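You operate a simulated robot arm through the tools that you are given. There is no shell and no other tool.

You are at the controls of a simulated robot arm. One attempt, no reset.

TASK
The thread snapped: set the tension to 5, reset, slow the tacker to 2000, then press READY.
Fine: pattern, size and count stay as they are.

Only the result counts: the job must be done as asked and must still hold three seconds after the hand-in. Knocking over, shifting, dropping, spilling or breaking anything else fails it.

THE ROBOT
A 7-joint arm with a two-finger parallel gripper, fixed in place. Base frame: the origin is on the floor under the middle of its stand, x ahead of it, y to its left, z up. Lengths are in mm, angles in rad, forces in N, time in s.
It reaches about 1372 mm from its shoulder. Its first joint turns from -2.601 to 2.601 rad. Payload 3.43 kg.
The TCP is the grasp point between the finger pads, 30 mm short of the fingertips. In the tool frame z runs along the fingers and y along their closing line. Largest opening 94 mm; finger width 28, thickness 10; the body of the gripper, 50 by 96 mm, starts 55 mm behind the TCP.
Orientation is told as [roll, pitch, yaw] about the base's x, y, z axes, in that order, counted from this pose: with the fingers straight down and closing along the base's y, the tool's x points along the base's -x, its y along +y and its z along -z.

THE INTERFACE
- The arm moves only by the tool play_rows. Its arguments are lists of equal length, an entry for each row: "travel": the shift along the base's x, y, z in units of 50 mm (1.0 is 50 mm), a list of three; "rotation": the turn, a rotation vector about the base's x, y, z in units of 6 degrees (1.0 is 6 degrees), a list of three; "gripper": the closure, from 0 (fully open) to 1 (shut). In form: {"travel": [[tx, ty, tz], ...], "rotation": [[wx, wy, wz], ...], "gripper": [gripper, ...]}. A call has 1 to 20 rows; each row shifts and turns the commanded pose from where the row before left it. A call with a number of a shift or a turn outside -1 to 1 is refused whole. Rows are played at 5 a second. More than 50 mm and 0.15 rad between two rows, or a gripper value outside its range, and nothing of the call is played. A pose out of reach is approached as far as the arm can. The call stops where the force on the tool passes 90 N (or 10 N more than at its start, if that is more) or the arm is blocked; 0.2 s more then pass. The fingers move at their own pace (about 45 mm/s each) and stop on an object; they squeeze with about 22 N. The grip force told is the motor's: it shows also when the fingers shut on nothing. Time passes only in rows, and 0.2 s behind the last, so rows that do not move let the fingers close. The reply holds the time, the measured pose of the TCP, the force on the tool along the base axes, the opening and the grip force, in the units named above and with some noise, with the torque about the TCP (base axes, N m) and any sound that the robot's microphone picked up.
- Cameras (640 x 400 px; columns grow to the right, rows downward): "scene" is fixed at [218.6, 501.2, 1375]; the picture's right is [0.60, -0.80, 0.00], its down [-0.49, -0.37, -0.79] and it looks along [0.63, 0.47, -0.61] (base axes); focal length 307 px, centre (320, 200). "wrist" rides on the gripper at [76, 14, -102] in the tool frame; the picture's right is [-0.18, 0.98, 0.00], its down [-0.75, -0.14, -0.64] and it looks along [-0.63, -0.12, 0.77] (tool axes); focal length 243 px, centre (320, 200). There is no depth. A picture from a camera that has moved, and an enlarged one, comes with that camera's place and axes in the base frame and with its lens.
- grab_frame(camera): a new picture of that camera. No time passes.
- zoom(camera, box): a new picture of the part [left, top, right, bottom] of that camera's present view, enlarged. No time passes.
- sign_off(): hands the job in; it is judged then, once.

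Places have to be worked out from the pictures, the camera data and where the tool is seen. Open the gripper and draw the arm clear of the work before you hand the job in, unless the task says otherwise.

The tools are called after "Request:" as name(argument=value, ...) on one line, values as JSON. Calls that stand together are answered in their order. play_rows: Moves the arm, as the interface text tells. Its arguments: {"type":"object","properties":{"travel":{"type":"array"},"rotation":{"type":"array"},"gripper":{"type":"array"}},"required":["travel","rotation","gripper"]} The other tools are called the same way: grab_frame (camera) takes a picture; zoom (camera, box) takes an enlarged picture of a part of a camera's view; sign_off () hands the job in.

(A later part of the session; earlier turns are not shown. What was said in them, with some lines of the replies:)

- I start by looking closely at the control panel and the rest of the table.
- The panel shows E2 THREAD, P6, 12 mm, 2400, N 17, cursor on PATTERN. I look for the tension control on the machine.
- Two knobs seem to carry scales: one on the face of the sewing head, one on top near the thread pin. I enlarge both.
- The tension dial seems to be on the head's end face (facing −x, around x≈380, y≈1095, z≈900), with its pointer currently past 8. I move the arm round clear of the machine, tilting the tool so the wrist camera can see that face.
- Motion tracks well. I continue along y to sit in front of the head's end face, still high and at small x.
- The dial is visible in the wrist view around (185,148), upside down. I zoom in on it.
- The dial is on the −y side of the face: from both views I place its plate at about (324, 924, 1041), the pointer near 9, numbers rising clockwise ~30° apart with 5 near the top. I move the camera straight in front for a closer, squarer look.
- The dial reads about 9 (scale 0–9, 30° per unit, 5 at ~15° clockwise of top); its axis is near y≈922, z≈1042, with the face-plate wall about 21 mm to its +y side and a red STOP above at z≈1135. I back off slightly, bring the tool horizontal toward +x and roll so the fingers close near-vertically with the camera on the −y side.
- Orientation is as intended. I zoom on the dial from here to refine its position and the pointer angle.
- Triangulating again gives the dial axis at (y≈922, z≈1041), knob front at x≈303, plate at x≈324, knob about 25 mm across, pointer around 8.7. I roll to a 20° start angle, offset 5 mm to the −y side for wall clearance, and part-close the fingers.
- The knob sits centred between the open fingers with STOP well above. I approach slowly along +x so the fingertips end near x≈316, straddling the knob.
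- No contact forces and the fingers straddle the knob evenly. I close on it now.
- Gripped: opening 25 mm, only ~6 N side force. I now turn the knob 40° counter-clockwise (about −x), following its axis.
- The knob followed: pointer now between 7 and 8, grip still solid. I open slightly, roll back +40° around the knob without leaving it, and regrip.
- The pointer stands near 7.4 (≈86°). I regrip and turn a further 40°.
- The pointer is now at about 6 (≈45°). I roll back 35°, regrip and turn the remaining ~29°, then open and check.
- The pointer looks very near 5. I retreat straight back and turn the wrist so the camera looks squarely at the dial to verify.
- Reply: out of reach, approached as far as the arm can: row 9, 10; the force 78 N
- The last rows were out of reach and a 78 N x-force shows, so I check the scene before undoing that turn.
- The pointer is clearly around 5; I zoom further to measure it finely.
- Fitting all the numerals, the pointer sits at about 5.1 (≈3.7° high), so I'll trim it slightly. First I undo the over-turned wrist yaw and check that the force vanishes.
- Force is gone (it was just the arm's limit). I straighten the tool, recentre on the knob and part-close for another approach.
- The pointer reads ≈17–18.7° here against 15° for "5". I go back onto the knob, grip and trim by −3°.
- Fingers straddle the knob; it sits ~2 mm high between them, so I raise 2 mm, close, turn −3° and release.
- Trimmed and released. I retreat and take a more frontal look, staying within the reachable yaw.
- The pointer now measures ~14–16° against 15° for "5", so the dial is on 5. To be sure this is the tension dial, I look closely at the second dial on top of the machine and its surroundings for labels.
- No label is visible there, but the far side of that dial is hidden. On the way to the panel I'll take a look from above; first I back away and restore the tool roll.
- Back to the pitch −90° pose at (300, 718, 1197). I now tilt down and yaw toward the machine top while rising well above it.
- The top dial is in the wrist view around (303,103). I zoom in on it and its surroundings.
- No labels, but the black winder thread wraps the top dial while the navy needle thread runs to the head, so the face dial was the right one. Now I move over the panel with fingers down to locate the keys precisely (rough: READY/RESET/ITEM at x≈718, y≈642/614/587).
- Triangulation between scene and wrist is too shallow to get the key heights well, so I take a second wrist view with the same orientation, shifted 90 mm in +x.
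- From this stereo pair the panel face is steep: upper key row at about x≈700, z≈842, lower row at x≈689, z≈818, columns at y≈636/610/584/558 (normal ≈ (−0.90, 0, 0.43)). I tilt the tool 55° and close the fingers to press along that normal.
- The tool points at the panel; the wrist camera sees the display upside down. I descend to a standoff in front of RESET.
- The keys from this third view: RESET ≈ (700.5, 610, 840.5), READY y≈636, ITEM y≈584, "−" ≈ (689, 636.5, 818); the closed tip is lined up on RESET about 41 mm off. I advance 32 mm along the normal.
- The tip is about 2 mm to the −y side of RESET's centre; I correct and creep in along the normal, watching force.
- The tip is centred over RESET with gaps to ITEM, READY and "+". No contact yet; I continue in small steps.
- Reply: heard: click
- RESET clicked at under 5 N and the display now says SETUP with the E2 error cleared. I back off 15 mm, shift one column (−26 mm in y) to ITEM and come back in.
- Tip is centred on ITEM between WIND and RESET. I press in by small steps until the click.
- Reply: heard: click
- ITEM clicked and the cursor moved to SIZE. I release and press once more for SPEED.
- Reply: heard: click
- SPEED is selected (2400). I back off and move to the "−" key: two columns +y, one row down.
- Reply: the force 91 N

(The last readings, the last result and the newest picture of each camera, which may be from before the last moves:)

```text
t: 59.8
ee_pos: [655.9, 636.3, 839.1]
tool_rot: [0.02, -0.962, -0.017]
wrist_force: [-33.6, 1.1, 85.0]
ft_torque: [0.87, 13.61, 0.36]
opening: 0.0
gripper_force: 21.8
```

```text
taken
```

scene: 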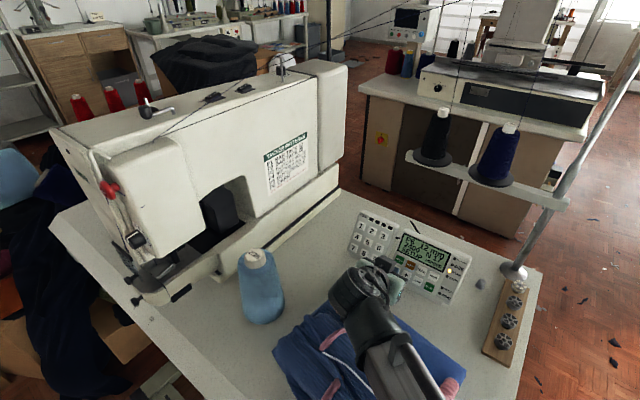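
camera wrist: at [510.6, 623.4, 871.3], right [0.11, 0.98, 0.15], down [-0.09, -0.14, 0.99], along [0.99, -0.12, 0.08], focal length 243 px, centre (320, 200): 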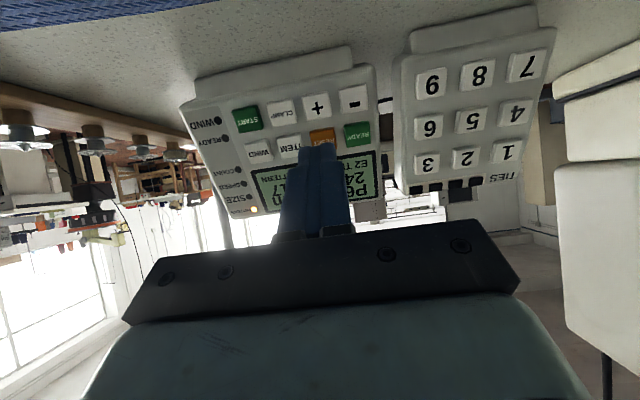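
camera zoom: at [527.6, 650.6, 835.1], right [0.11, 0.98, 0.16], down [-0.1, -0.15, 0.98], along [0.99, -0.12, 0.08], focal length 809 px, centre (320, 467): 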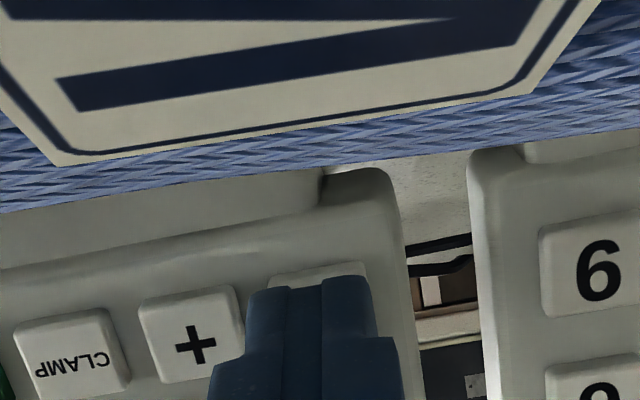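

An 85 N upward force with a lever ~150 mm behind the tip means the camera housing under the wrist touched the folded garment. I lift straight up at once.

Request:
play_rows(travel=[[0, 0, 0.4], [0, 0, 0.6], [-0.2, 0, 0.6], [0, 0, 0]], rotation=[[0, 0, 0], [0, 0, 0], [0, 0, 0], [0, 0, 0]], gripper=[1, 1, 1, 1])

Request:
grab_frame(camera="scene")

Request:
grab_frame(camera="wrist")

```text
t: 60.8
ee_pos: [648.9, 637.6, 914.0]
tool_rot: [0.004, -0.961, -0.007]
wrist_force: [-0.4, 0.2, -0.5]
ft_torque: [0.01, -0.04, 0.0]
opening: 0.0
gripper_force: 22.4
```

```text
taken
```

scene: 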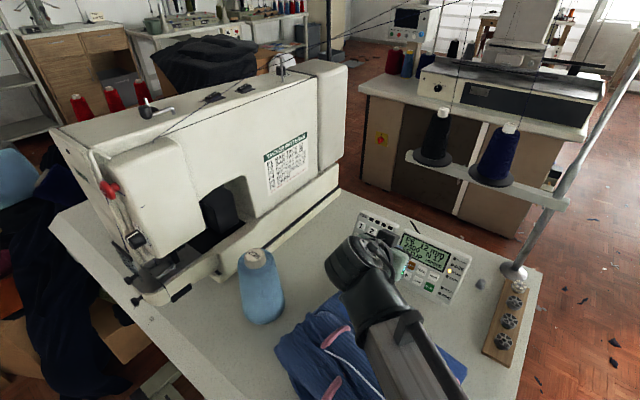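

```text
taken
camera wrist: at [520.0, 652.1, 910.1], right [0.11, 0.98, 0.15], down [-0.09, -0.14, 0.99], along [0.99, -0.12, 0.08], focal length 243 px, centre (320, 200)
```

wrist: 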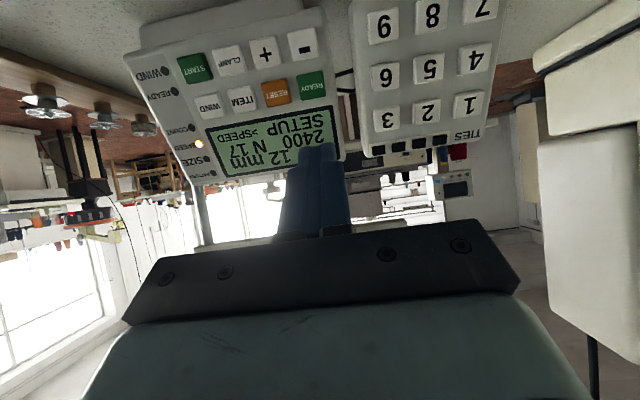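

Contact released and the setup display is unchanged. I check whether the garment moved, comparing with the initial close-up.

Request:
zoom(camera="scene", box=[220, 230, 480, 400])

```text
2.35 times, centred on (350, 315) of scene
camera zoom: at [218.6, 501.2, 1375.0], right [0.6, -0.8, 0.0], down [-0.49, -0.37, -0.79], along [0.63, 0.47, -0.61], focal length 722 px, centre (249, -71)
```

zoom: 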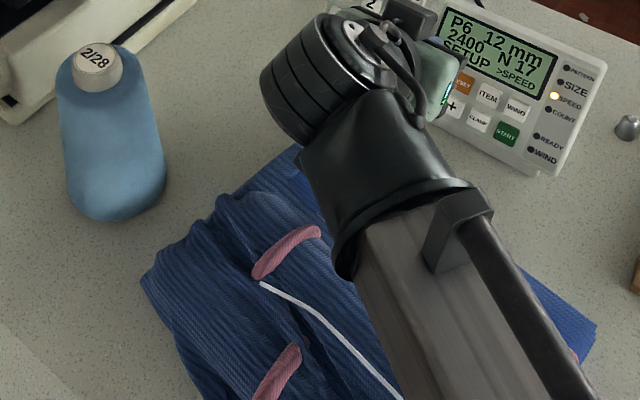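

The garment looks to have slid several mm. I move the arm up and aside to get an unobstructed comparison view.

Request:
play_rows(travel=[[0, 0, 0.9], [0, 0, 0.95], [0, 0, 0.95], [0, 0, 0.95], [0, 0, 0.95], [0, -0.95, 0], [0, -0.95, 0], [0, -0.95, 0], [0, -0.95, 0], [0, -0.95, 0], [0, -0.95, 0], [0, -0.95, 0], [0, -0.95, 0]], rotation=[[0, 0, 0], [0, 0, 0], [0, 0, 0], [0, 0, 0], [0, 0, 0], [0, 0, 0], [0, 0, 0], [0, 0, 0], [0, 0, 0], [0, 0, 0], [0, 0, 0], [0, 0, 0], [0, 0, 0]], gripper=[1, 1, 1, 1, 1, 1, 1, 1, 1, 1, 1, 1, 1])

Request:
grab_frame(camera="scene")

Request:
zoom(camera="scene", box=[220, 230, 480, 400])

```text
t: 63.6
ee_pos: [645.8, 256.8, 1150.3]
tool_rot: [0.006, -0.96, -0.004]
wrist_force: [-0.5, -0.3, -0.4]
ft_torque: [0.0, 0.02, 0.02]
opening: 0.0
gripper_force: 21.9
```

```text
taken
```

scene: 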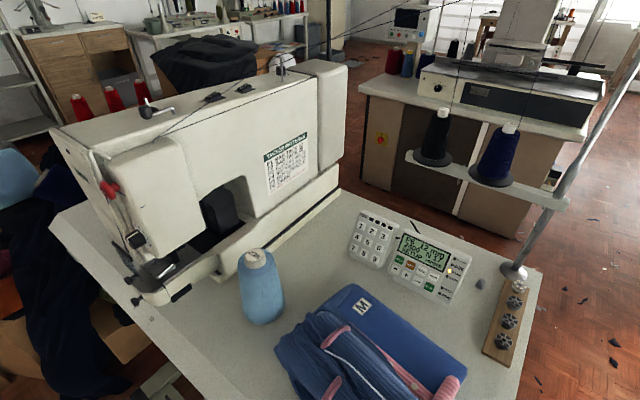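

```text
2.35 times, centred on (350, 315) of scene
camera zoom: at [218.6, 501.2, 1375.0], right [0.6, -0.8, 0.0], down [-0.49, -0.37, -0.79], along [0.63, 0.47, -0.61], focal length 722 px, centre (249, -71)
```

zoom: 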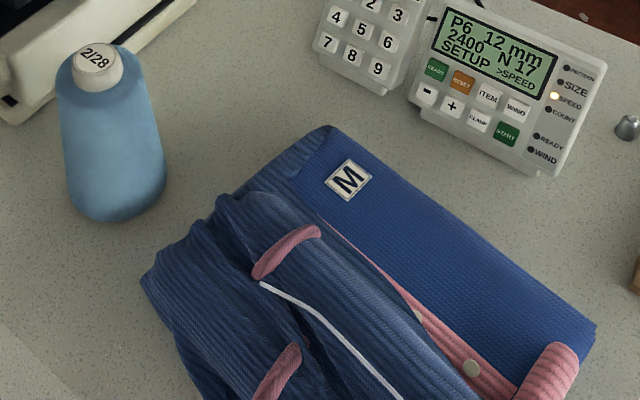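

The garment slid about 10 mm in +x (≈2–3 mm in +y). I'll nudge it back by pushing its +x edge with vertical fingers in the gap before the panel; first I return to fingers-down above that gap and look.

Request:
play_rows(travel=[[-0.03, 0.3, 0], [-0.03, 0.6, 0], [-0.03, 0.65, 0], [-0.03, 0.65, 0], [-0.03, 0.65, 0], [-0.03, 0.65, 0], [-0.03, 0.65, 0], [-0.03, 0.65, -0.3], [-0.03, 0.65, -0.5], [-0.03, 0.65, -0.5], [0, 0, -0.8], [0, 0, -0.8], [0, 0, -0.8], [0, 0, 0]], rotation=[[0, 0.917, 0], [0, 0.917, 0], [0, 0.917, 0], [0, 0.917, 0], [0, 0.917, 0], [0, 0.917, 0], [0, 0.917, 0], [0, 0.917, 0], [0, 0.917, 0], [0, 0.917, 0], [0, 0, 0], [0, 0, 0], [0, 0, 0], [0, 0, 0]], gripper=[1, 1, 1, 1, 1, 1, 1, 1, 1, 1, 1, 1, 1, 1])

Request:
grab_frame(camera="wrist")

Request:
grab_frame(camera="scene")

```text
t: 66.6
ee_pos: [630.7, 563.6, 965.1]
tool_rot: [0.0, 0.0, -0.004]
wrist_force: [-0.4, 0.4, -0.4]
ft_torque: [0.01, 0.02, 0.0]
opening: 0.1
gripper_force: 21.9
```

```text
taken
camera wrist: at [553.7, 577.6, 1066.9], right [0.19, 0.98, 0.0], down [0.75, -0.14, 0.64], along [0.63, -0.12, -0.77], focal length 243 px, centre (320, 200)
```

wrist: 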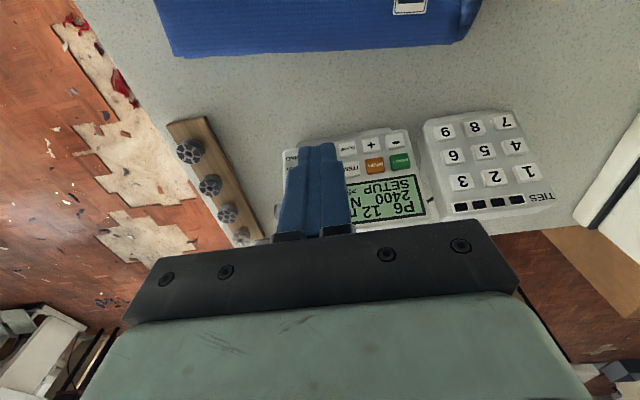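

```text
taken
```

scene: 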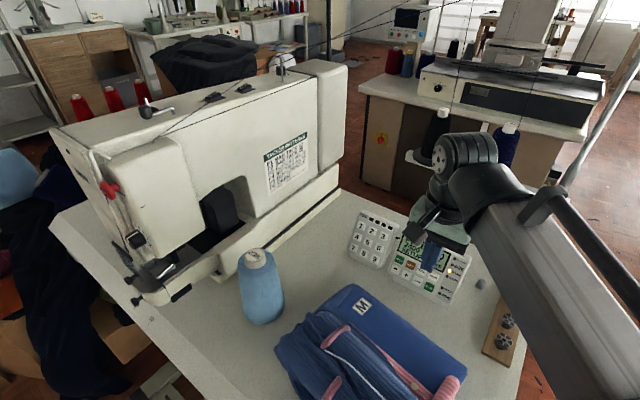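

The scene view of the garment is clear in this pose. Its +x edge runs from about (573,423) to (611,710), i.e. x≈593 at y≈575; I lower the closed fingers into the gap at x≈632, y≈575.

Request:
play_rows(travel=[[0.03, 0.23, -0.9], [0, 0, -0.9], [0, 0, -0.7], [0, 0, -0.25], [0, 0, 0]], rotation=[[0, 0, 0], [0, 0, 0], [0, 0, 0], [0, 0, 0], [0, 0, 0]], gripper=[1, 1, 1, 1, 1])

Request:
grab_frame(camera="wrist")

Request:
grab_frame(camera="scene")

Request:
zoom(camera="scene", box=[220, 230, 480, 400])

```text
t: 67.8
ee_pos: [635.4, 576.3, 827.8]
tool_rot: [-0.001, -0.001, -0.003]
wrist_force: [-0.2, -0.5, -0.4]
ft_torque: [0.03, 0.02, -0.01]
opening: 0.1
gripper_force: 22.6
```

```text
taken
camera wrist: at [558.6, 590.5, 929.6], right [0.19, 0.98, 0.0], down [0.75, -0.14, 0.64], along [0.63, -0.12, -0.77], focal length 243 px, centre (320, 200)
```

wrist: 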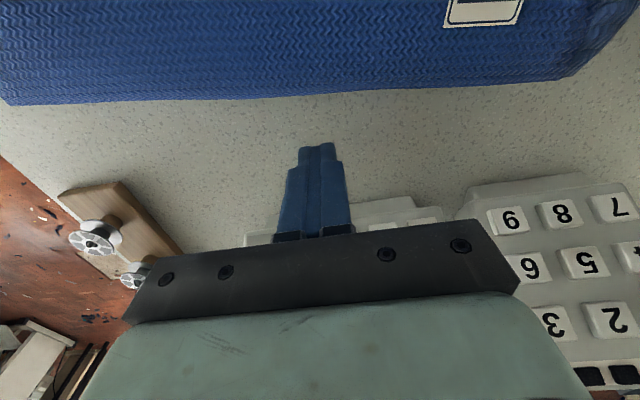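

```text
taken
```

scene: 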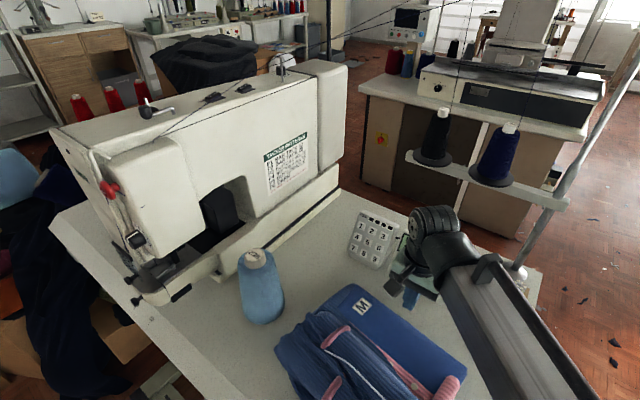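

```text
2.35 times, centred on (350, 315) of scene
camera zoom: at [218.6, 501.2, 1375.0], right [0.6, -0.8, 0.0], down [-0.49, -0.37, -0.79], along [0.63, 0.47, -0.61], focal length 722 px, centre (249, -71)
```

zoom: 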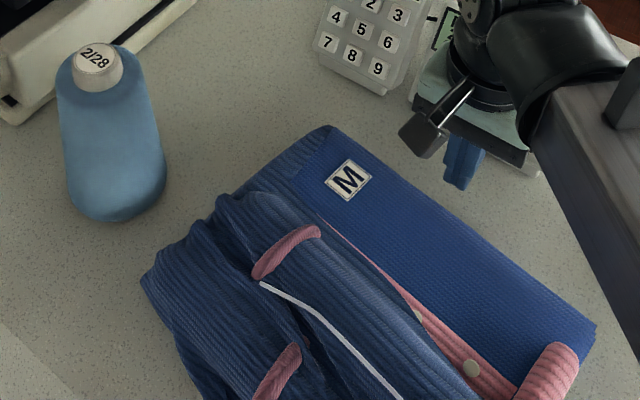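

The tip sits in the gap clear of both garment and panel. I lower 9 mm more so the fingers are beside the garment's edge, watching for table contact.

Request:
play_rows(travel=[[0, 0, -0.09], [0, 0, -0.09], [0, 0, 0]], rotation=[[0, 0, 0], [0, 0, 0], [0, 0, 0]], gripper=[1, 1, 1])

Request:
play_rows(travel=[[-0.15, 0, 0], [-0.15, 0, 0], [0, 0, 0]], rotation=[[0, 0, 0], [0, 0, 0], [0, 0, 0]], gripper=[1, 1, 1])

Request:
zoom(camera="scene", box=[220, 230, 480, 400])

Request:
zoom(camera="wrist", box=[220, 40, 420, 200])

```text
t: 68.6
ee_pos: [634.9, 576.5, 816.9]
tool_rot: [0.0, 0.002, -0.002]
wrist_force: [-0.4, 0.2, -0.1]
ft_torque: [0.0, -0.04, 0.04]
opening: 0.0
gripper_force: 22.0
```

```text
t: 69.4
ee_pos: [618.6, 575.1, 817.2]
tool_rot: [0.001, -0.001, -0.003]
wrist_force: [0.0, -0.4, -0.2]
ft_torque: [-0.02, -0.01, 0.01]
opening: 0.0
gripper_force: 22.2
```

```text
2.35 times, centred on (350, 315) of scene
camera zoom: at [218.6, 501.2, 1375.0], right [0.6, -0.8, 0.0], down [-0.49, -0.37, -0.79], along [0.63, 0.47, -0.61], focal length 722 px, centre (249, -71)
```

zoom: 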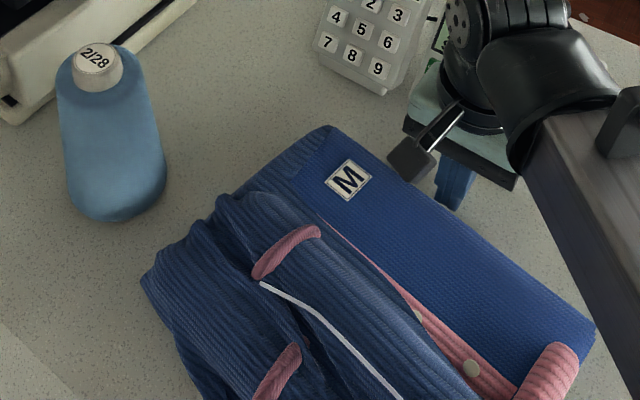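

```text
2.50 times, centred on (320, 120) of wrist
camera zoom: at [542.9, 589.6, 918.9], right [0.19, 0.98, 0.0], down [0.75, -0.14, 0.64], along [0.63, -0.12, -0.77], focal length 606 px, centre (320, 400)
```

zoom: 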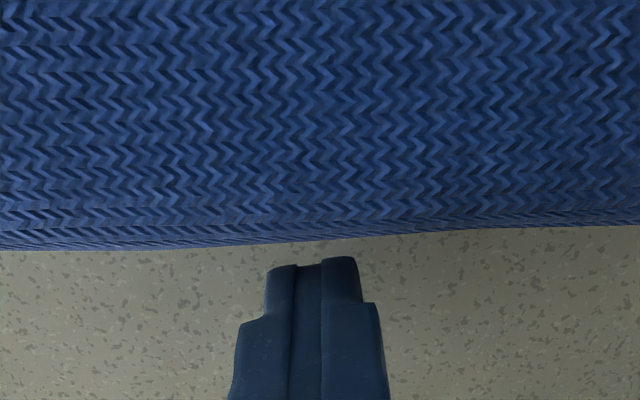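

The fingertip is a few mm from the garment's edge. I advance in −x gently to find contact.

Request:
play_rows(travel=[[-0.06, 0, 0], [-0.06, 0, 0], [0, 0, 0]], rotation=[[0, 0, 0], [0, 0, 0], [0, 0, 0]], gripper=[1, 1, 1])

Request:
zoom(camera="scene", box=[220, 230, 480, 400])

Request:
zoom(camera="wrist", box=[220, 40, 420, 200])

```text
t: 70.2
ee_pos: [615.2, 574.6, 816.9]
tool_rot: [0.0, 0.0, -0.004]
wrist_force: [1.8, -0.2, 0.2]
ft_torque: [0.02, 0.02, -0.01]
opening: 0.0
gripper_force: 21.9
```

```text
2.35 times, centred on (350, 315) of scene
camera zoom: at [218.6, 501.2, 1375.0], right [0.6, -0.8, 0.0], down [-0.49, -0.37, -0.79], along [0.63, 0.47, -0.61], focal length 722 px, centre (249, -71)
```

zoom: 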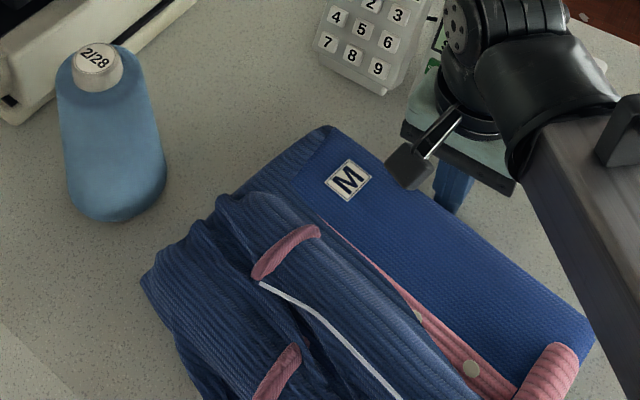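

```text
2.50 times, centred on (320, 120) of wrist
camera zoom: at [537.2, 588.8, 918.8], right [0.19, 0.98, 0.0], down [0.75, -0.14, 0.64], along [0.63, -0.12, -0.77], focal length 606 px, centre (320, 400)
```

zoom: 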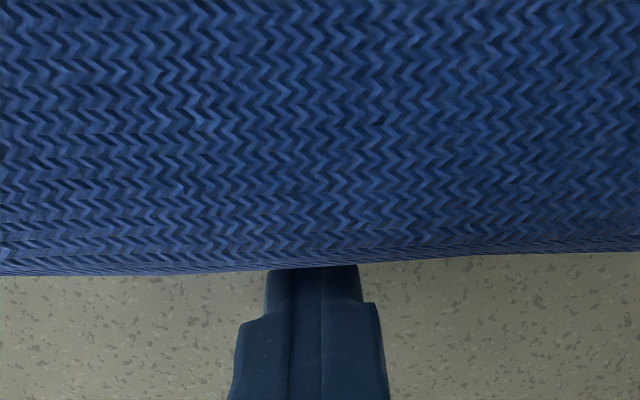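

Contact made (≈2 N). I push 8 mm in small steps and compare.

Request:
play_rows(travel=[[-0.04, -0.008, 0], [-0.04, -0.008, 0], [-0.04, -0.008, 0], [-0.04, -0.008, 0], [0, 0, 0]], rotation=[[0, 0, 0], [0, 0, 0], [0, 0, 0], [0, 0, 0], [0, 0, 0]], gripper=[1, 1, 1, 1, 1])

Request:
zoom(camera="scene", box=[220, 230, 480, 400])

```text
t: 71.4
ee_pos: [606.0, 573.1, 817.1]
tool_rot: [0.001, 0.001, -0.006]
wrist_force: [1.9, 0.4, 0.8]
ft_torque: [0.01, -0.03, -0.01]
opening: 0.0
gripper_force: 21.6
```

```text
2.35 times, centred on (350, 315) of scene
camera zoom: at [218.6, 501.2, 1375.0], right [0.6, -0.8, 0.0], down [-0.49, -0.37, -0.79], along [0.63, 0.47, -0.61], focal length 722 px, centre (249, -71)
```

zoom: 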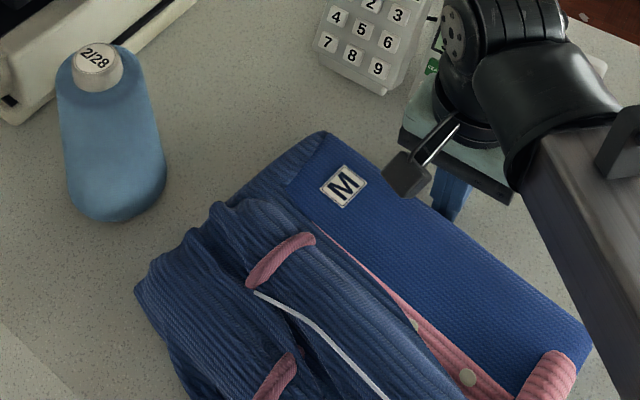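

Most of the shift is undone; about 3 mm in −x and a few mm in −y remain. I push a last bit with some −y drag.

Request:
play_rows(travel=[[-0.025, -0.03, 0], [-0.025, -0.03, 0], [-0.015, -0.03, 0], [0, 0, 0]], rotation=[[0, 0, 0], [0, 0, 0], [0, 0, 0], [0, 0, 0]], gripper=[1, 1, 1, 1])

Request:
zoom(camera="scene", box=[220, 230, 480, 400])

```text
t: 72.4
ee_pos: [603.3, 567.5, 816.2]
tool_rot: [0.001, 0.0, -0.002]
wrist_force: [1.2, 1.2, 0.2]
ft_torque: [-0.01, 0.01, 0.03]
opening: 0.0
gripper_force: 22.4
```

```text
2.35 times, centred on (350, 315) of scene
camera zoom: at [218.6, 501.2, 1375.0], right [0.6, -0.8, 0.0], down [-0.49, -0.37, -0.79], along [0.63, 0.47, -0.61], focal length 722 px, centre (249, -71)
```

zoom: 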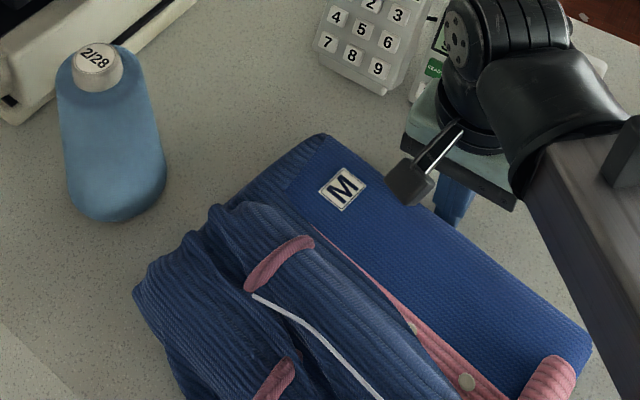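

The garment is back within about 3–4 mm of its original place, which I leave. I withdraw from its edge, rise, and tilt to only 40° so the camera housing stays well above the garment for the "−" key.

Request:
play_rows(travel=[[0.3, 0, 0], [0, 0, 0.7], [0, 0, 0.9], [0, 0, 0.9], [-0.02, 0.204, 0.05], [-0.02, 0.204, 0], [-0.02, 0.204, 0], [-0.02, 0.204, 0], [-0.02, 0.204, 0], [-0.02, 0.204, 0], [-0.02, 0.204, 0], [0, 0, 0]], rotation=[[0, 0, 0], [0, 0, 0], [0, 0, 0], [0, 0, 0], [0, -0.952, 0], [0, -0.952, 0], [0, -0.952, 0], [0, -0.952, 0], [0, -0.952, 0], [0, -0.952, 0], [0, -0.952, 0], [0, 0, 0]], gripper=[1, 1, 1, 1, 1, 1, 1, 1, 1, 1, 1, 1])

Request:
grab_frame(camera="wrist")

Request:
zoom(camera="scene", box=[220, 230, 480, 400])

```text
t: 75.0
ee_pos: [611.5, 641.6, 945.9]
tool_rot: [0.003, -0.697, -0.005]
wrist_force: [0.2, 0.5, -0.1]
ft_torque: [0.03, 0.04, 0.01]
opening: 0.1
gripper_force: 22.7
```

```text
taken
camera wrist: at [485.5, 655.7, 974.6], right [0.14, 0.98, 0.12], down [0.16, -0.14, 0.98], along [0.98, -0.12, -0.18], focal length 243 px, centre (320, 200)
```

wrist: 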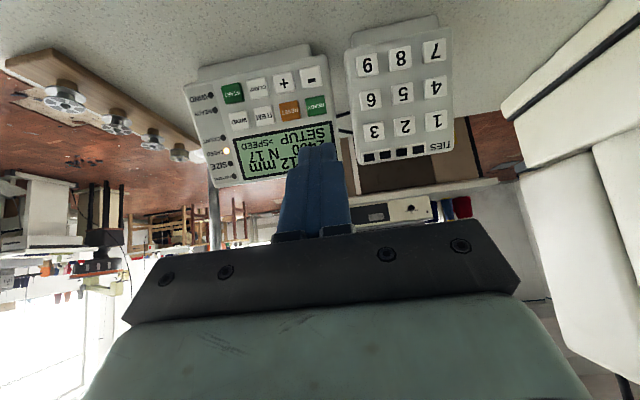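

```text
2.35 times, centred on (350, 315) of scene
camera zoom: at [218.6, 501.2, 1375.0], right [0.6, -0.8, 0.0], down [-0.49, -0.37, -0.79], along [0.63, 0.47, -0.61], focal length 722 px, centre (249, -71)
```

zoom: 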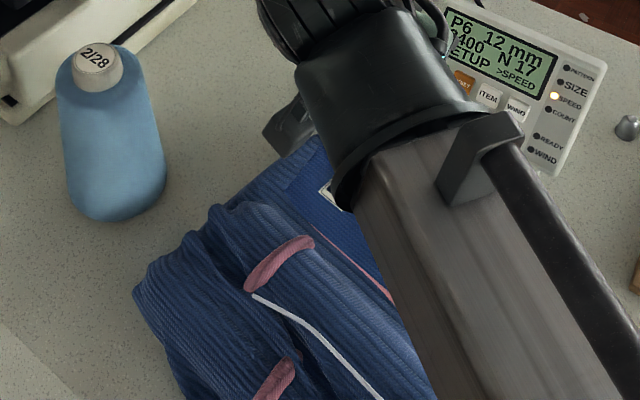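

Now I descend to a standoff in front of "−" and check alignment.

Request:
play_rows(travel=[[0.1, -0.01, -0.7], [0.15, -0.01, -0.65], [0.3, 0, -0.6], [0, 0, 0]], rotation=[[0, 0, 0], [0, 0, 0], [0, 0, 0], [0, 0, 0]], gripper=[1, 1, 1, 1])

Request:
grab_frame(camera="wrist")

Request:
zoom(camera="wrist", box=[220, 40, 420, 200])

Request:
zoom(camera="scene", box=[360, 210, 480, 310])

```text
t: 76.0
ee_pos: [637.7, 641.7, 847.0]
tool_rot: [0.004, -0.698, -0.004]
wrist_force: [-0.8, 0.2, 1.2]
ft_torque: [-0.01, 0.01, 0.0]
opening: 0.1
gripper_force: 21.5
```

```text
taken
camera wrist: at [512.0, 655.3, 877.7], right [0.14, 0.98, 0.12], down [0.16, -0.14, 0.98], along [0.98, -0.12, -0.18], focal length 243 px, centre (320, 200)
```

wrist: 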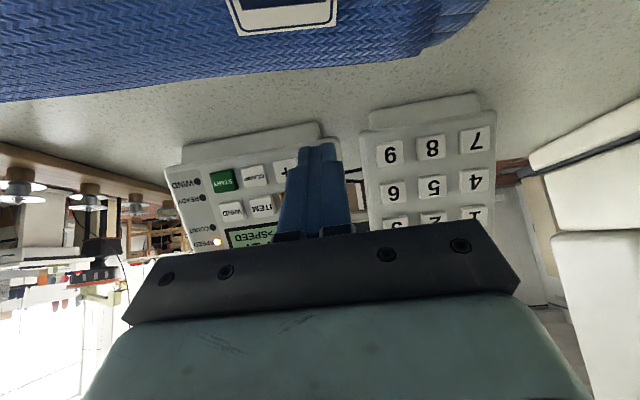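

```text
2.50 times, centred on (320, 120) of wrist
camera zoom: at [512.0, 655.3, 877.7], right [0.14, 0.98, 0.12], down [0.16, -0.14, 0.98], along [0.98, -0.12, -0.18], focal length 606 px, centre (320, 400)
```

zoom: 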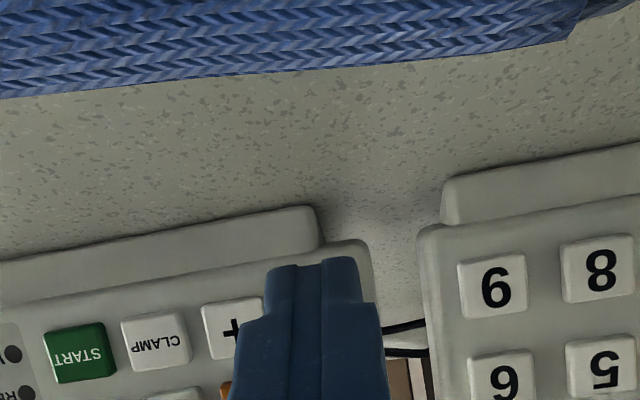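

```text
4.00 times, centred on (420, 260) of scene
camera zoom: at [218.6, 501.2, 1375.0], right [0.6, -0.8, 0.0], down [-0.49, -0.37, -0.79], along [0.63, 0.47, -0.61], focal length 1228 px, centre (-80, -40)
```

zoom: 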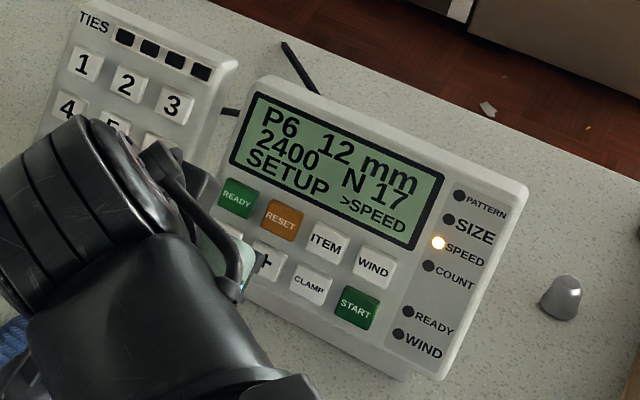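

The tip is ~3 mm too far +y for "−"; I correct and advance 20 mm along the normal, watching the force.

Request:
play_rows(travel=[[0.185, -0.06, -0.077], [0.185, 0, -0.077], [0, 0, 0]], rotation=[[0, 0, 0], [0, 0, 0], [0, 0, 0]], gripper=[1, 1, 1])

Request:
zoom(camera="wrist", box=[240, 80, 400, 200])

Request:
zoom(camera="scene", box=[360, 210, 480, 310])

```text
t: 76.8
ee_pos: [657.4, 637.3, 839.1]
tool_rot: [0.004, -0.696, -0.002]
wrist_force: [-0.9, -1.1, 0.5]
ft_torque: [0.02, 0.03, -0.04]
opening: 0.0
gripper_force: 22.0
```

```text
3.33 times, centred on (320, 140) of wrist
camera zoom: at [531.5, 651.0, 868.9], right [0.14, 0.98, 0.12], down [0.17, -0.14, 0.98], along [0.98, -0.12, -0.18], focal length 809 px, centre (320, 400)
```

zoom: 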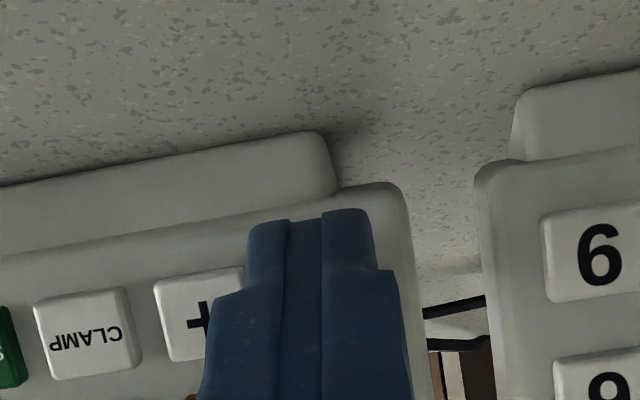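

```text
4.00 times, centred on (420, 260) of scene
camera zoom: at [218.6, 501.2, 1375.0], right [0.6, -0.8, 0.0], down [-0.49, -0.37, -0.79], along [0.63, 0.47, -0.61], focal length 1228 px, centre (-80, -40)
```

zoom: 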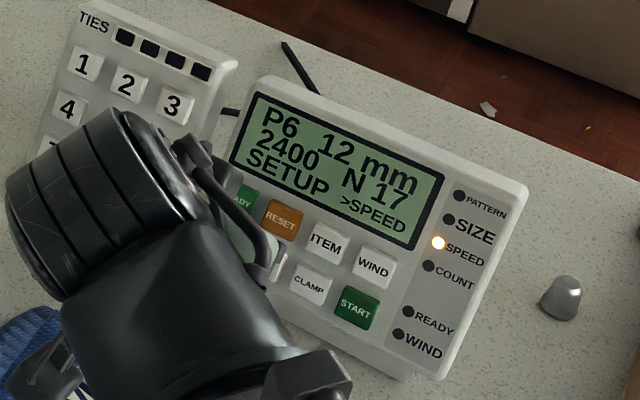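

The tip is centred on "−" in y and within the cap vertically. I creep in by 2 mm steps.

Request:
play_rows(travel=[[0.036, 0.01, -0.018], [0.036, 0, -0.018], [0, 0, 0]], rotation=[[0, 0, 0], [0, 0, 0], [0, 0, 0]], gripper=[1, 1, 1])

Request:
play_rows(travel=[[0.036, 0, -0.018], [0, 0, 0]], rotation=[[0, 0, 0], [0, 0, 0]], gripper=[1, 1])

Request:
zoom(camera="scene", box=[360, 210, 480, 310])

```text
t: 77.6
ee_pos: [660.7, 636.9, 838.0]
tool_rot: [0.003, -0.699, -0.003]
wrist_force: [0.8, -0.2, 0.4]
ft_torque: [-0.03, 0.02, 0.0]
opening: 0.2
gripper_force: 21.7
```

```text
t: 78.2
ee_pos: [662.8, 637.0, 837.4]
tool_rot: [0.004, -0.697, -0.006]
wrist_force: [-0.2, 0.4, -0.4]
ft_torque: [0.01, 0.03, -0.01]
opening: 0.2
gripper_force: 21.7
```

```text
4.00 times, centred on (420, 260) of scene
camera zoom: at [218.6, 501.2, 1375.0], right [0.6, -0.8, 0.0], down [-0.49, -0.37, -0.79], along [0.63, 0.47, -0.61], focal length 1228 px, centre (-80, -40)
```

zoom: 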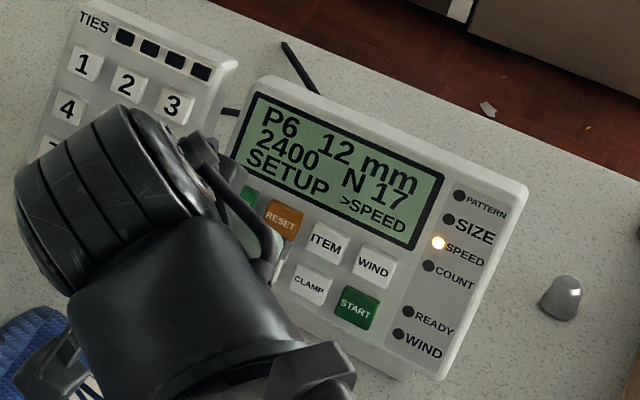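

No contact yet at this depth; I continue in 2 mm steps.

Request:
play_rows(travel=[[0.036, 0, -0.018], [0, 0, 0]], rotation=[[0, 0, 0], [0, 0, 0]], gripper=[1, 1])

Request:
play_rows(travel=[[0.036, 0, -0.018], [0, 0, 0]], rotation=[[0, 0, 0], [0, 0, 0]], gripper=[1, 1])

Request:
zoom(camera="scene", box=[360, 210, 480, 310])

Request:
zoom(camera="wrist", box=[240, 80, 400, 200])

```text
t: 78.8
ee_pos: [663.9, 636.8, 836.3]
tool_rot: [0.003, -0.698, -0.004]
wrist_force: [-1.5, -0.8, 0.8]
ft_torque: [0.0, -0.01, -0.03]
opening: 0.0
gripper_force: 21.2
heard: click
```

```text
t: 79.4
ee_pos: [666.4, 636.7, 834.2]
tool_rot: [0.003, -0.698, -0.006]
wrist_force: [-5.4, 0.8, 1.0]
ft_torque: [0.01, 0.04, 0.06]
opening: 0.0
gripper_force: 22.2
```

```text
4.00 times, centred on (420, 260) of scene
camera zoom: at [218.6, 501.2, 1375.0], right [0.6, -0.8, 0.0], down [-0.49, -0.37, -0.79], along [0.63, 0.47, -0.61], focal length 1228 px, centre (-80, -40)
```

zoom: 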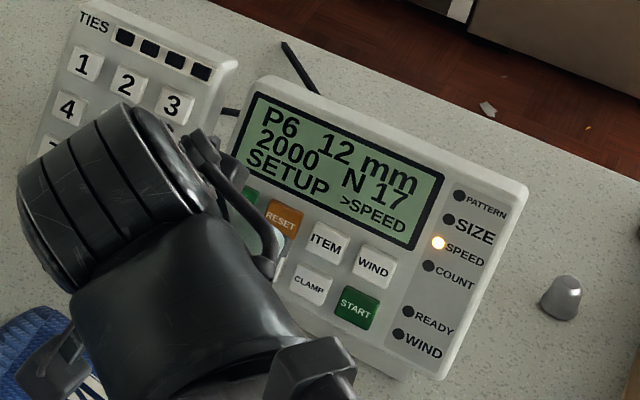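

```text
3.33 times, centred on (320, 140) of wrist
camera zoom: at [540.1, 651.1, 864.7], right [0.14, 0.98, 0.12], down [0.17, -0.14, 0.98], along [0.98, -0.12, -0.18], focal length 809 px, centre (320, 400)
```

zoom: 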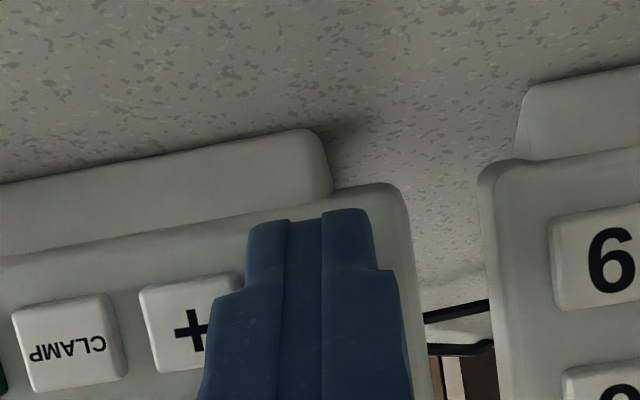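

The display reads 2000 after one click; I back off right away along the normal, then confirm the reading.

Request:
play_rows(travel=[[-0.27, 0, 0.134], [0, 0, 0]], rotation=[[0, 0, 0], [0, 0, 0]], gripper=[1, 1])

Request:
zoom(camera="scene", box=[400, 220, 480, 300])

```text
t: 80.0
ee_pos: [652.6, 637.7, 844.3]
tool_rot: [0.003, -0.699, -0.005]
wrist_force: [-0.3, -0.2, 0.4]
ft_torque: [-0.01, -0.01, -0.01]
opening: 0.0
gripper_force: 21.9
```

```text
5.00 times, centred on (440, 260) of scene
camera zoom: at [218.6, 501.2, 1375.0], right [0.6, -0.8, 0.0], down [-0.49, -0.37, -0.79], along [0.63, 0.47, -0.61], focal length 1535 px, centre (-280, -100)
```

zoom: 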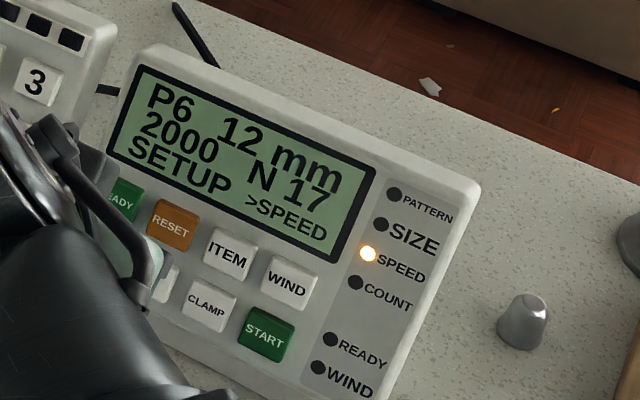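

Display: P6, 12 mm, 2000, N 17, SETUP. I move one row up to READY at the same standoff and check alignment.

Request:
play_rows(travel=[[0.115, 0, 0.225], [0.115, 0, 0.225], [0.143, 0, -0.071], [0, 0, 0]], rotation=[[0, 0, 0], [0, 0, 0], [0, 0, 0], [0, 0, 0]], gripper=[1, 1, 1, 1])

Request:
zoom(camera="wrist", box=[240, 80, 400, 200])

Request:
zoom(camera="scene", box=[360, 210, 480, 310])

```text
t: 81.0
ee_pos: [671.5, 637.0, 862.0]
tool_rot: [0.002, -0.699, -0.005]
wrist_force: [0.0, 0.5, 0.1]
ft_torque: [-0.02, 0.01, 0.03]
opening: 0.0
gripper_force: 22.0
```

```text
3.33 times, centred on (320, 140) of wrist
camera zoom: at [546.7, 651.3, 891.7], right [0.14, 0.98, 0.12], down [0.17, -0.14, 0.98], along [0.98, -0.12, -0.18], focal length 809 px, centre (320, 400)
```

zoom: 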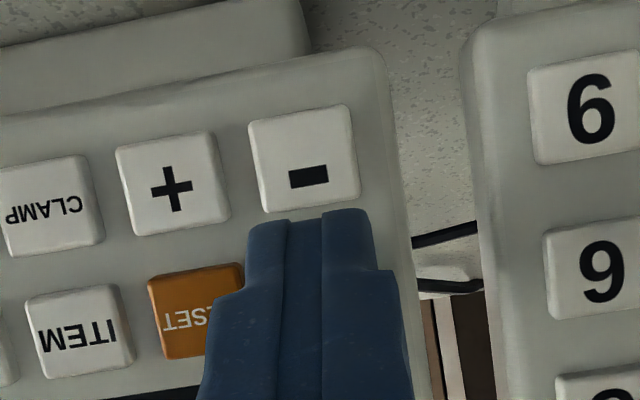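

```text
4.00 times, centred on (420, 260) of scene
camera zoom: at [218.6, 501.2, 1375.0], right [0.6, -0.8, 0.0], down [-0.49, -0.37, -0.79], along [0.63, 0.47, -0.61], focal length 1228 px, centre (-80, -40)
```

zoom: 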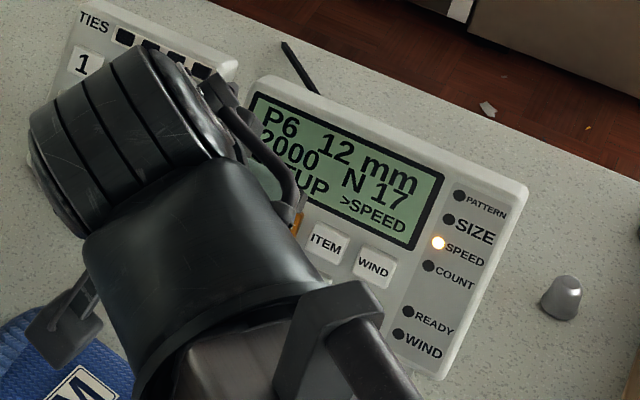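

The tip is centred on READY with "−" and RESET clear. I creep in until the click.

Request:
play_rows(travel=[[0.036, 0, -0.018], [0, 0, 0]], rotation=[[0, 0, 0], [0, 0, 0]], gripper=[1, 1])

Request:
zoom(camera="scene", box=[360, 210, 480, 310])

```text
t: 81.6
ee_pos: [672.8, 636.2, 861.9]
tool_rot: [0.004, -0.697, -0.004]
wrist_force: [-0.3, -0.3, -0.1]
ft_torque: [-0.04, 0.01, -0.04]
opening: 0.0
gripper_force: 21.7
```

```text
4.00 times, centred on (420, 260) of scene
camera zoom: at [218.6, 501.2, 1375.0], right [0.6, -0.8, 0.0], down [-0.49, -0.37, -0.79], along [0.63, 0.47, -0.61], focal length 1228 px, centre (-80, -40)
```

zoom: 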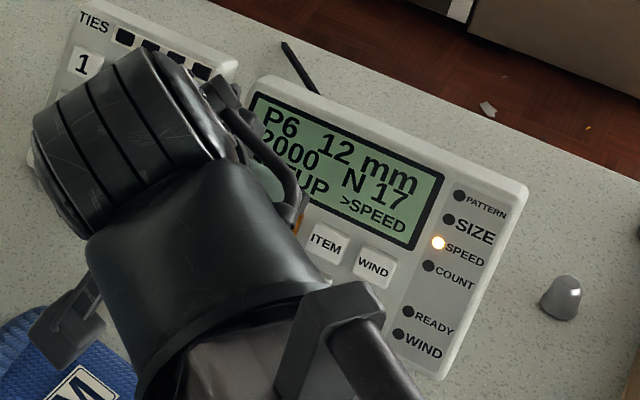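

No contact yet; another 2 mm step.

Request:
play_rows(travel=[[0.036, 0, -0.018], [0, 0, 0]], rotation=[[0, 0, 0], [0, 0, 0]], gripper=[1, 1])

Request:
zoom(camera="scene", box=[360, 210, 480, 310])

```text
t: 82.2
ee_pos: [676.1, 637.1, 859.9]
tool_rot: [0.003, -0.699, -0.006]
wrist_force: [-1.0, 0.1, 0.3]
ft_torque: [-0.01, -0.03, 0.0]
opening: 0.3
gripper_force: 22.2
```

```text
4.00 times, centred on (420, 260) of scene
camera zoom: at [218.6, 501.2, 1375.0], right [0.6, -0.8, 0.0], down [-0.49, -0.37, -0.79], along [0.63, 0.47, -0.61], focal length 1228 px, centre (-80, -40)
```

zoom: 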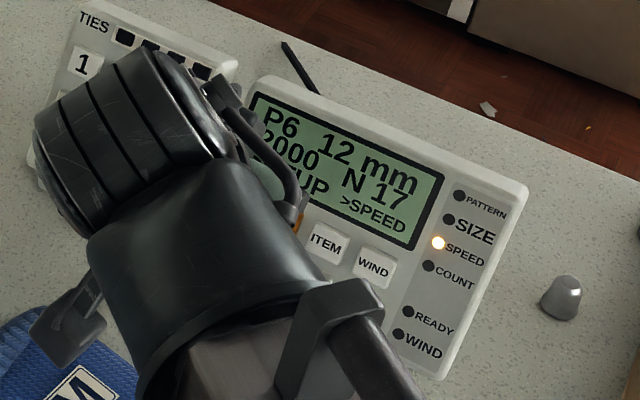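

Slight contact (−1 N) but no click; one more 1.5 mm step.

Request:
play_rows(travel=[[0.03, 0, -0.015], [0, 0, 0]], rotation=[[0, 0, 0], [0, 0, 0]], gripper=[1, 1])

Request:
zoom(camera="scene", box=[360, 210, 480, 310])

```text
t: 82.8
ee_pos: [678.0, 637.0, 858.5]
tool_rot: [0.003, -0.699, -0.005]
wrist_force: [-2.0, 0.2, 0.4]
ft_torque: [0.0, 0.05, 0.01]
opening: 0.1
gripper_force: 22.1
heard: click
```

```text
4.00 times, centred on (420, 260) of scene
camera zoom: at [218.6, 501.2, 1375.0], right [0.6, -0.8, 0.0], down [-0.49, -0.37, -0.79], along [0.63, 0.47, -0.61], focal length 1228 px, centre (-80, -40)
```

zoom: 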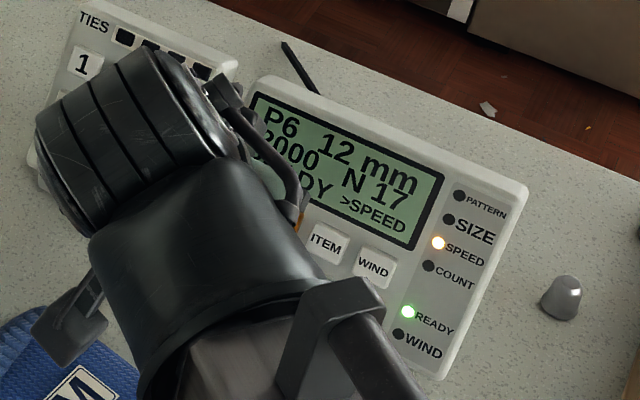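

READY clicked: the green READY lamp is lit. I back off along the normal, rise and move the arm aside, opening the gripper when clear.

Request:
play_rows(travel=[[-0.3, 0, 0.15], [-0.4, 0, 0.3], [0, 0, 0.9], [0, 0, 0.95], [0, 0, 0.95], [0, 0, 0.95], [0, 0, 0.95], [0, -0.95, 0.2], [0, -0.95, 0], [0, -0.95, 0], [0, -0.95, 0], [0, -0.95, 0], [0, -0.95, 0], [0, -0.95, 0], [0, -0.95, 0], [0, 0, 0], [0, 0, 0]], rotation=[[0, 0, 0], [0, 0, 0], [0, 0, 0], [0, 0, 0], [0, 0, 0], [0, 0, 0], [0, 0, 0], [0, 0, 0], [0, 0, 0], [0, 0, 0], [0, 0, 0], [0, 0, 0], [0, 0, 0], [0, 0, 0], [0, 0, 0], [0, 0, 0], [0, 0, 0]], gripper=[1, 1, 1, 1, 1, 1, 1, 1, 1, 1, 0.5, 0.2, 0, 0, 0, 0, 0])

Request:
grab_frame(camera="scene")

Request:
zoom(camera="scene", box=[385, 220, 475, 305])

Request:
zoom(camera="scene", box=[220, 230, 480, 400])

Request:
zoom(camera="scene", box=[125, 210, 165, 260])

```text
t: 86.4
ee_pos: [641.6, 256.8, 1123.5]
tool_rot: [0.004, -0.698, -0.003]
wrist_force: [-0.7, -0.6, 0.5]
ft_torque: [0.01, 0.0, 0.02]
opening: 94.2
gripper_force: 0.0
```

```text
taken
```

scene: 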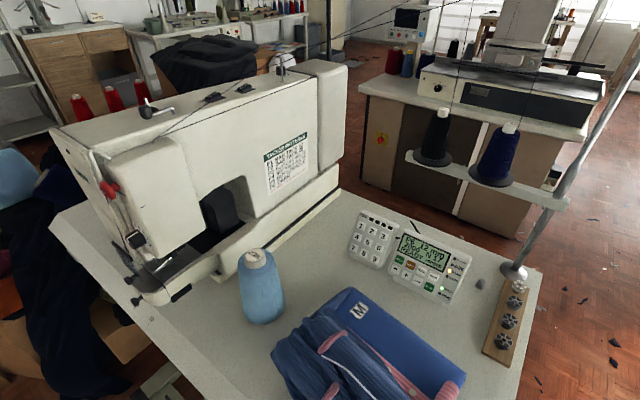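

```text
4.71 times, centred on (430, 262) of scene
camera zoom: at [218.6, 501.2, 1375.0], right [0.6, -0.8, 0.0], down [-0.49, -0.37, -0.79], along [0.63, 0.47, -0.61], focal length 1444 px, centre (-198, -94)
```

zoom: 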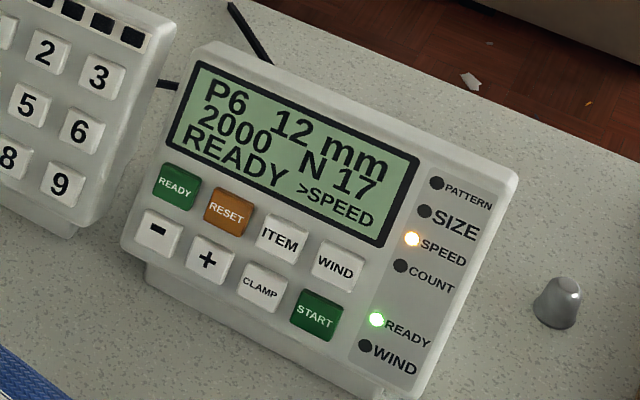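

```text
2.35 times, centred on (350, 315) of scene
camera zoom: at [218.6, 501.2, 1375.0], right [0.6, -0.8, 0.0], down [-0.49, -0.37, -0.79], along [0.63, 0.47, -0.61], focal length 722 px, centre (249, -71)
```

zoom: 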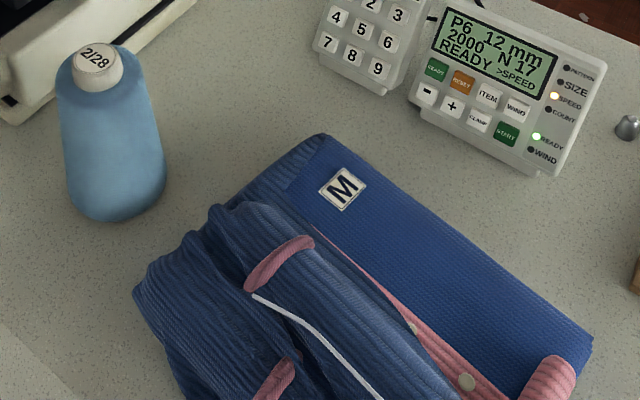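

```text
8.00 times, centred on (145, 235) of scene
camera zoom: at [218.6, 501.2, 1375.0], right [0.6, -0.8, 0.0], down [-0.49, -0.37, -0.79], along [0.63, 0.47, -0.61], focal length 2456 px, centre (1720, -80)
```

zoom: 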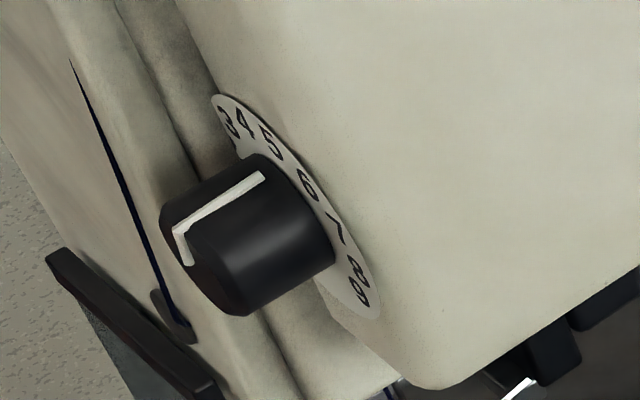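

Everything reads as asked: tension pointer on 5, error cleared, P6 / 12 mm / N 17 unchanged, speed 2000, READY lamp lit, TIES untouched. The arm is clear with the gripper open, and the garment sits within ~3 mm of where it was, so I hand in.

Request:
sign_off()

```text
The job is handed in.
```

The job is handed in. The tacker is showing READY at 2000, the thread error is cleared, and the tension is at 5. But I bumped the folded blue garment along the way.

- **Tension:** I turned the dial on the end face of the sewing head from just under 9 to 5. Neither of the two numbered dials is labelled. I chose this one because the navy needle thread runs to that head, while the winder thread wraps the dial on top.
- **Reset:** RESET cleared the E2 THREAD error and the panel went to SETUP.
- **Speed:** I pressed ITEM twice to reach SPEED, then "−" once. That took it from 2400 to 2000.
- **READY:** the green lamp is lit and the display reads READY. Pattern P6, size 12 mm and count 17 are unchanged.

**Garment:** on my first approach to the "−" key, the camera housing under the wrist pressed on the garment (about 85 N). It slid roughly 10 mm. I pushed it back, and it now sits about 3–4 mm from where it started. I saw nothing else moved, and the arm is clear with the gripper open.
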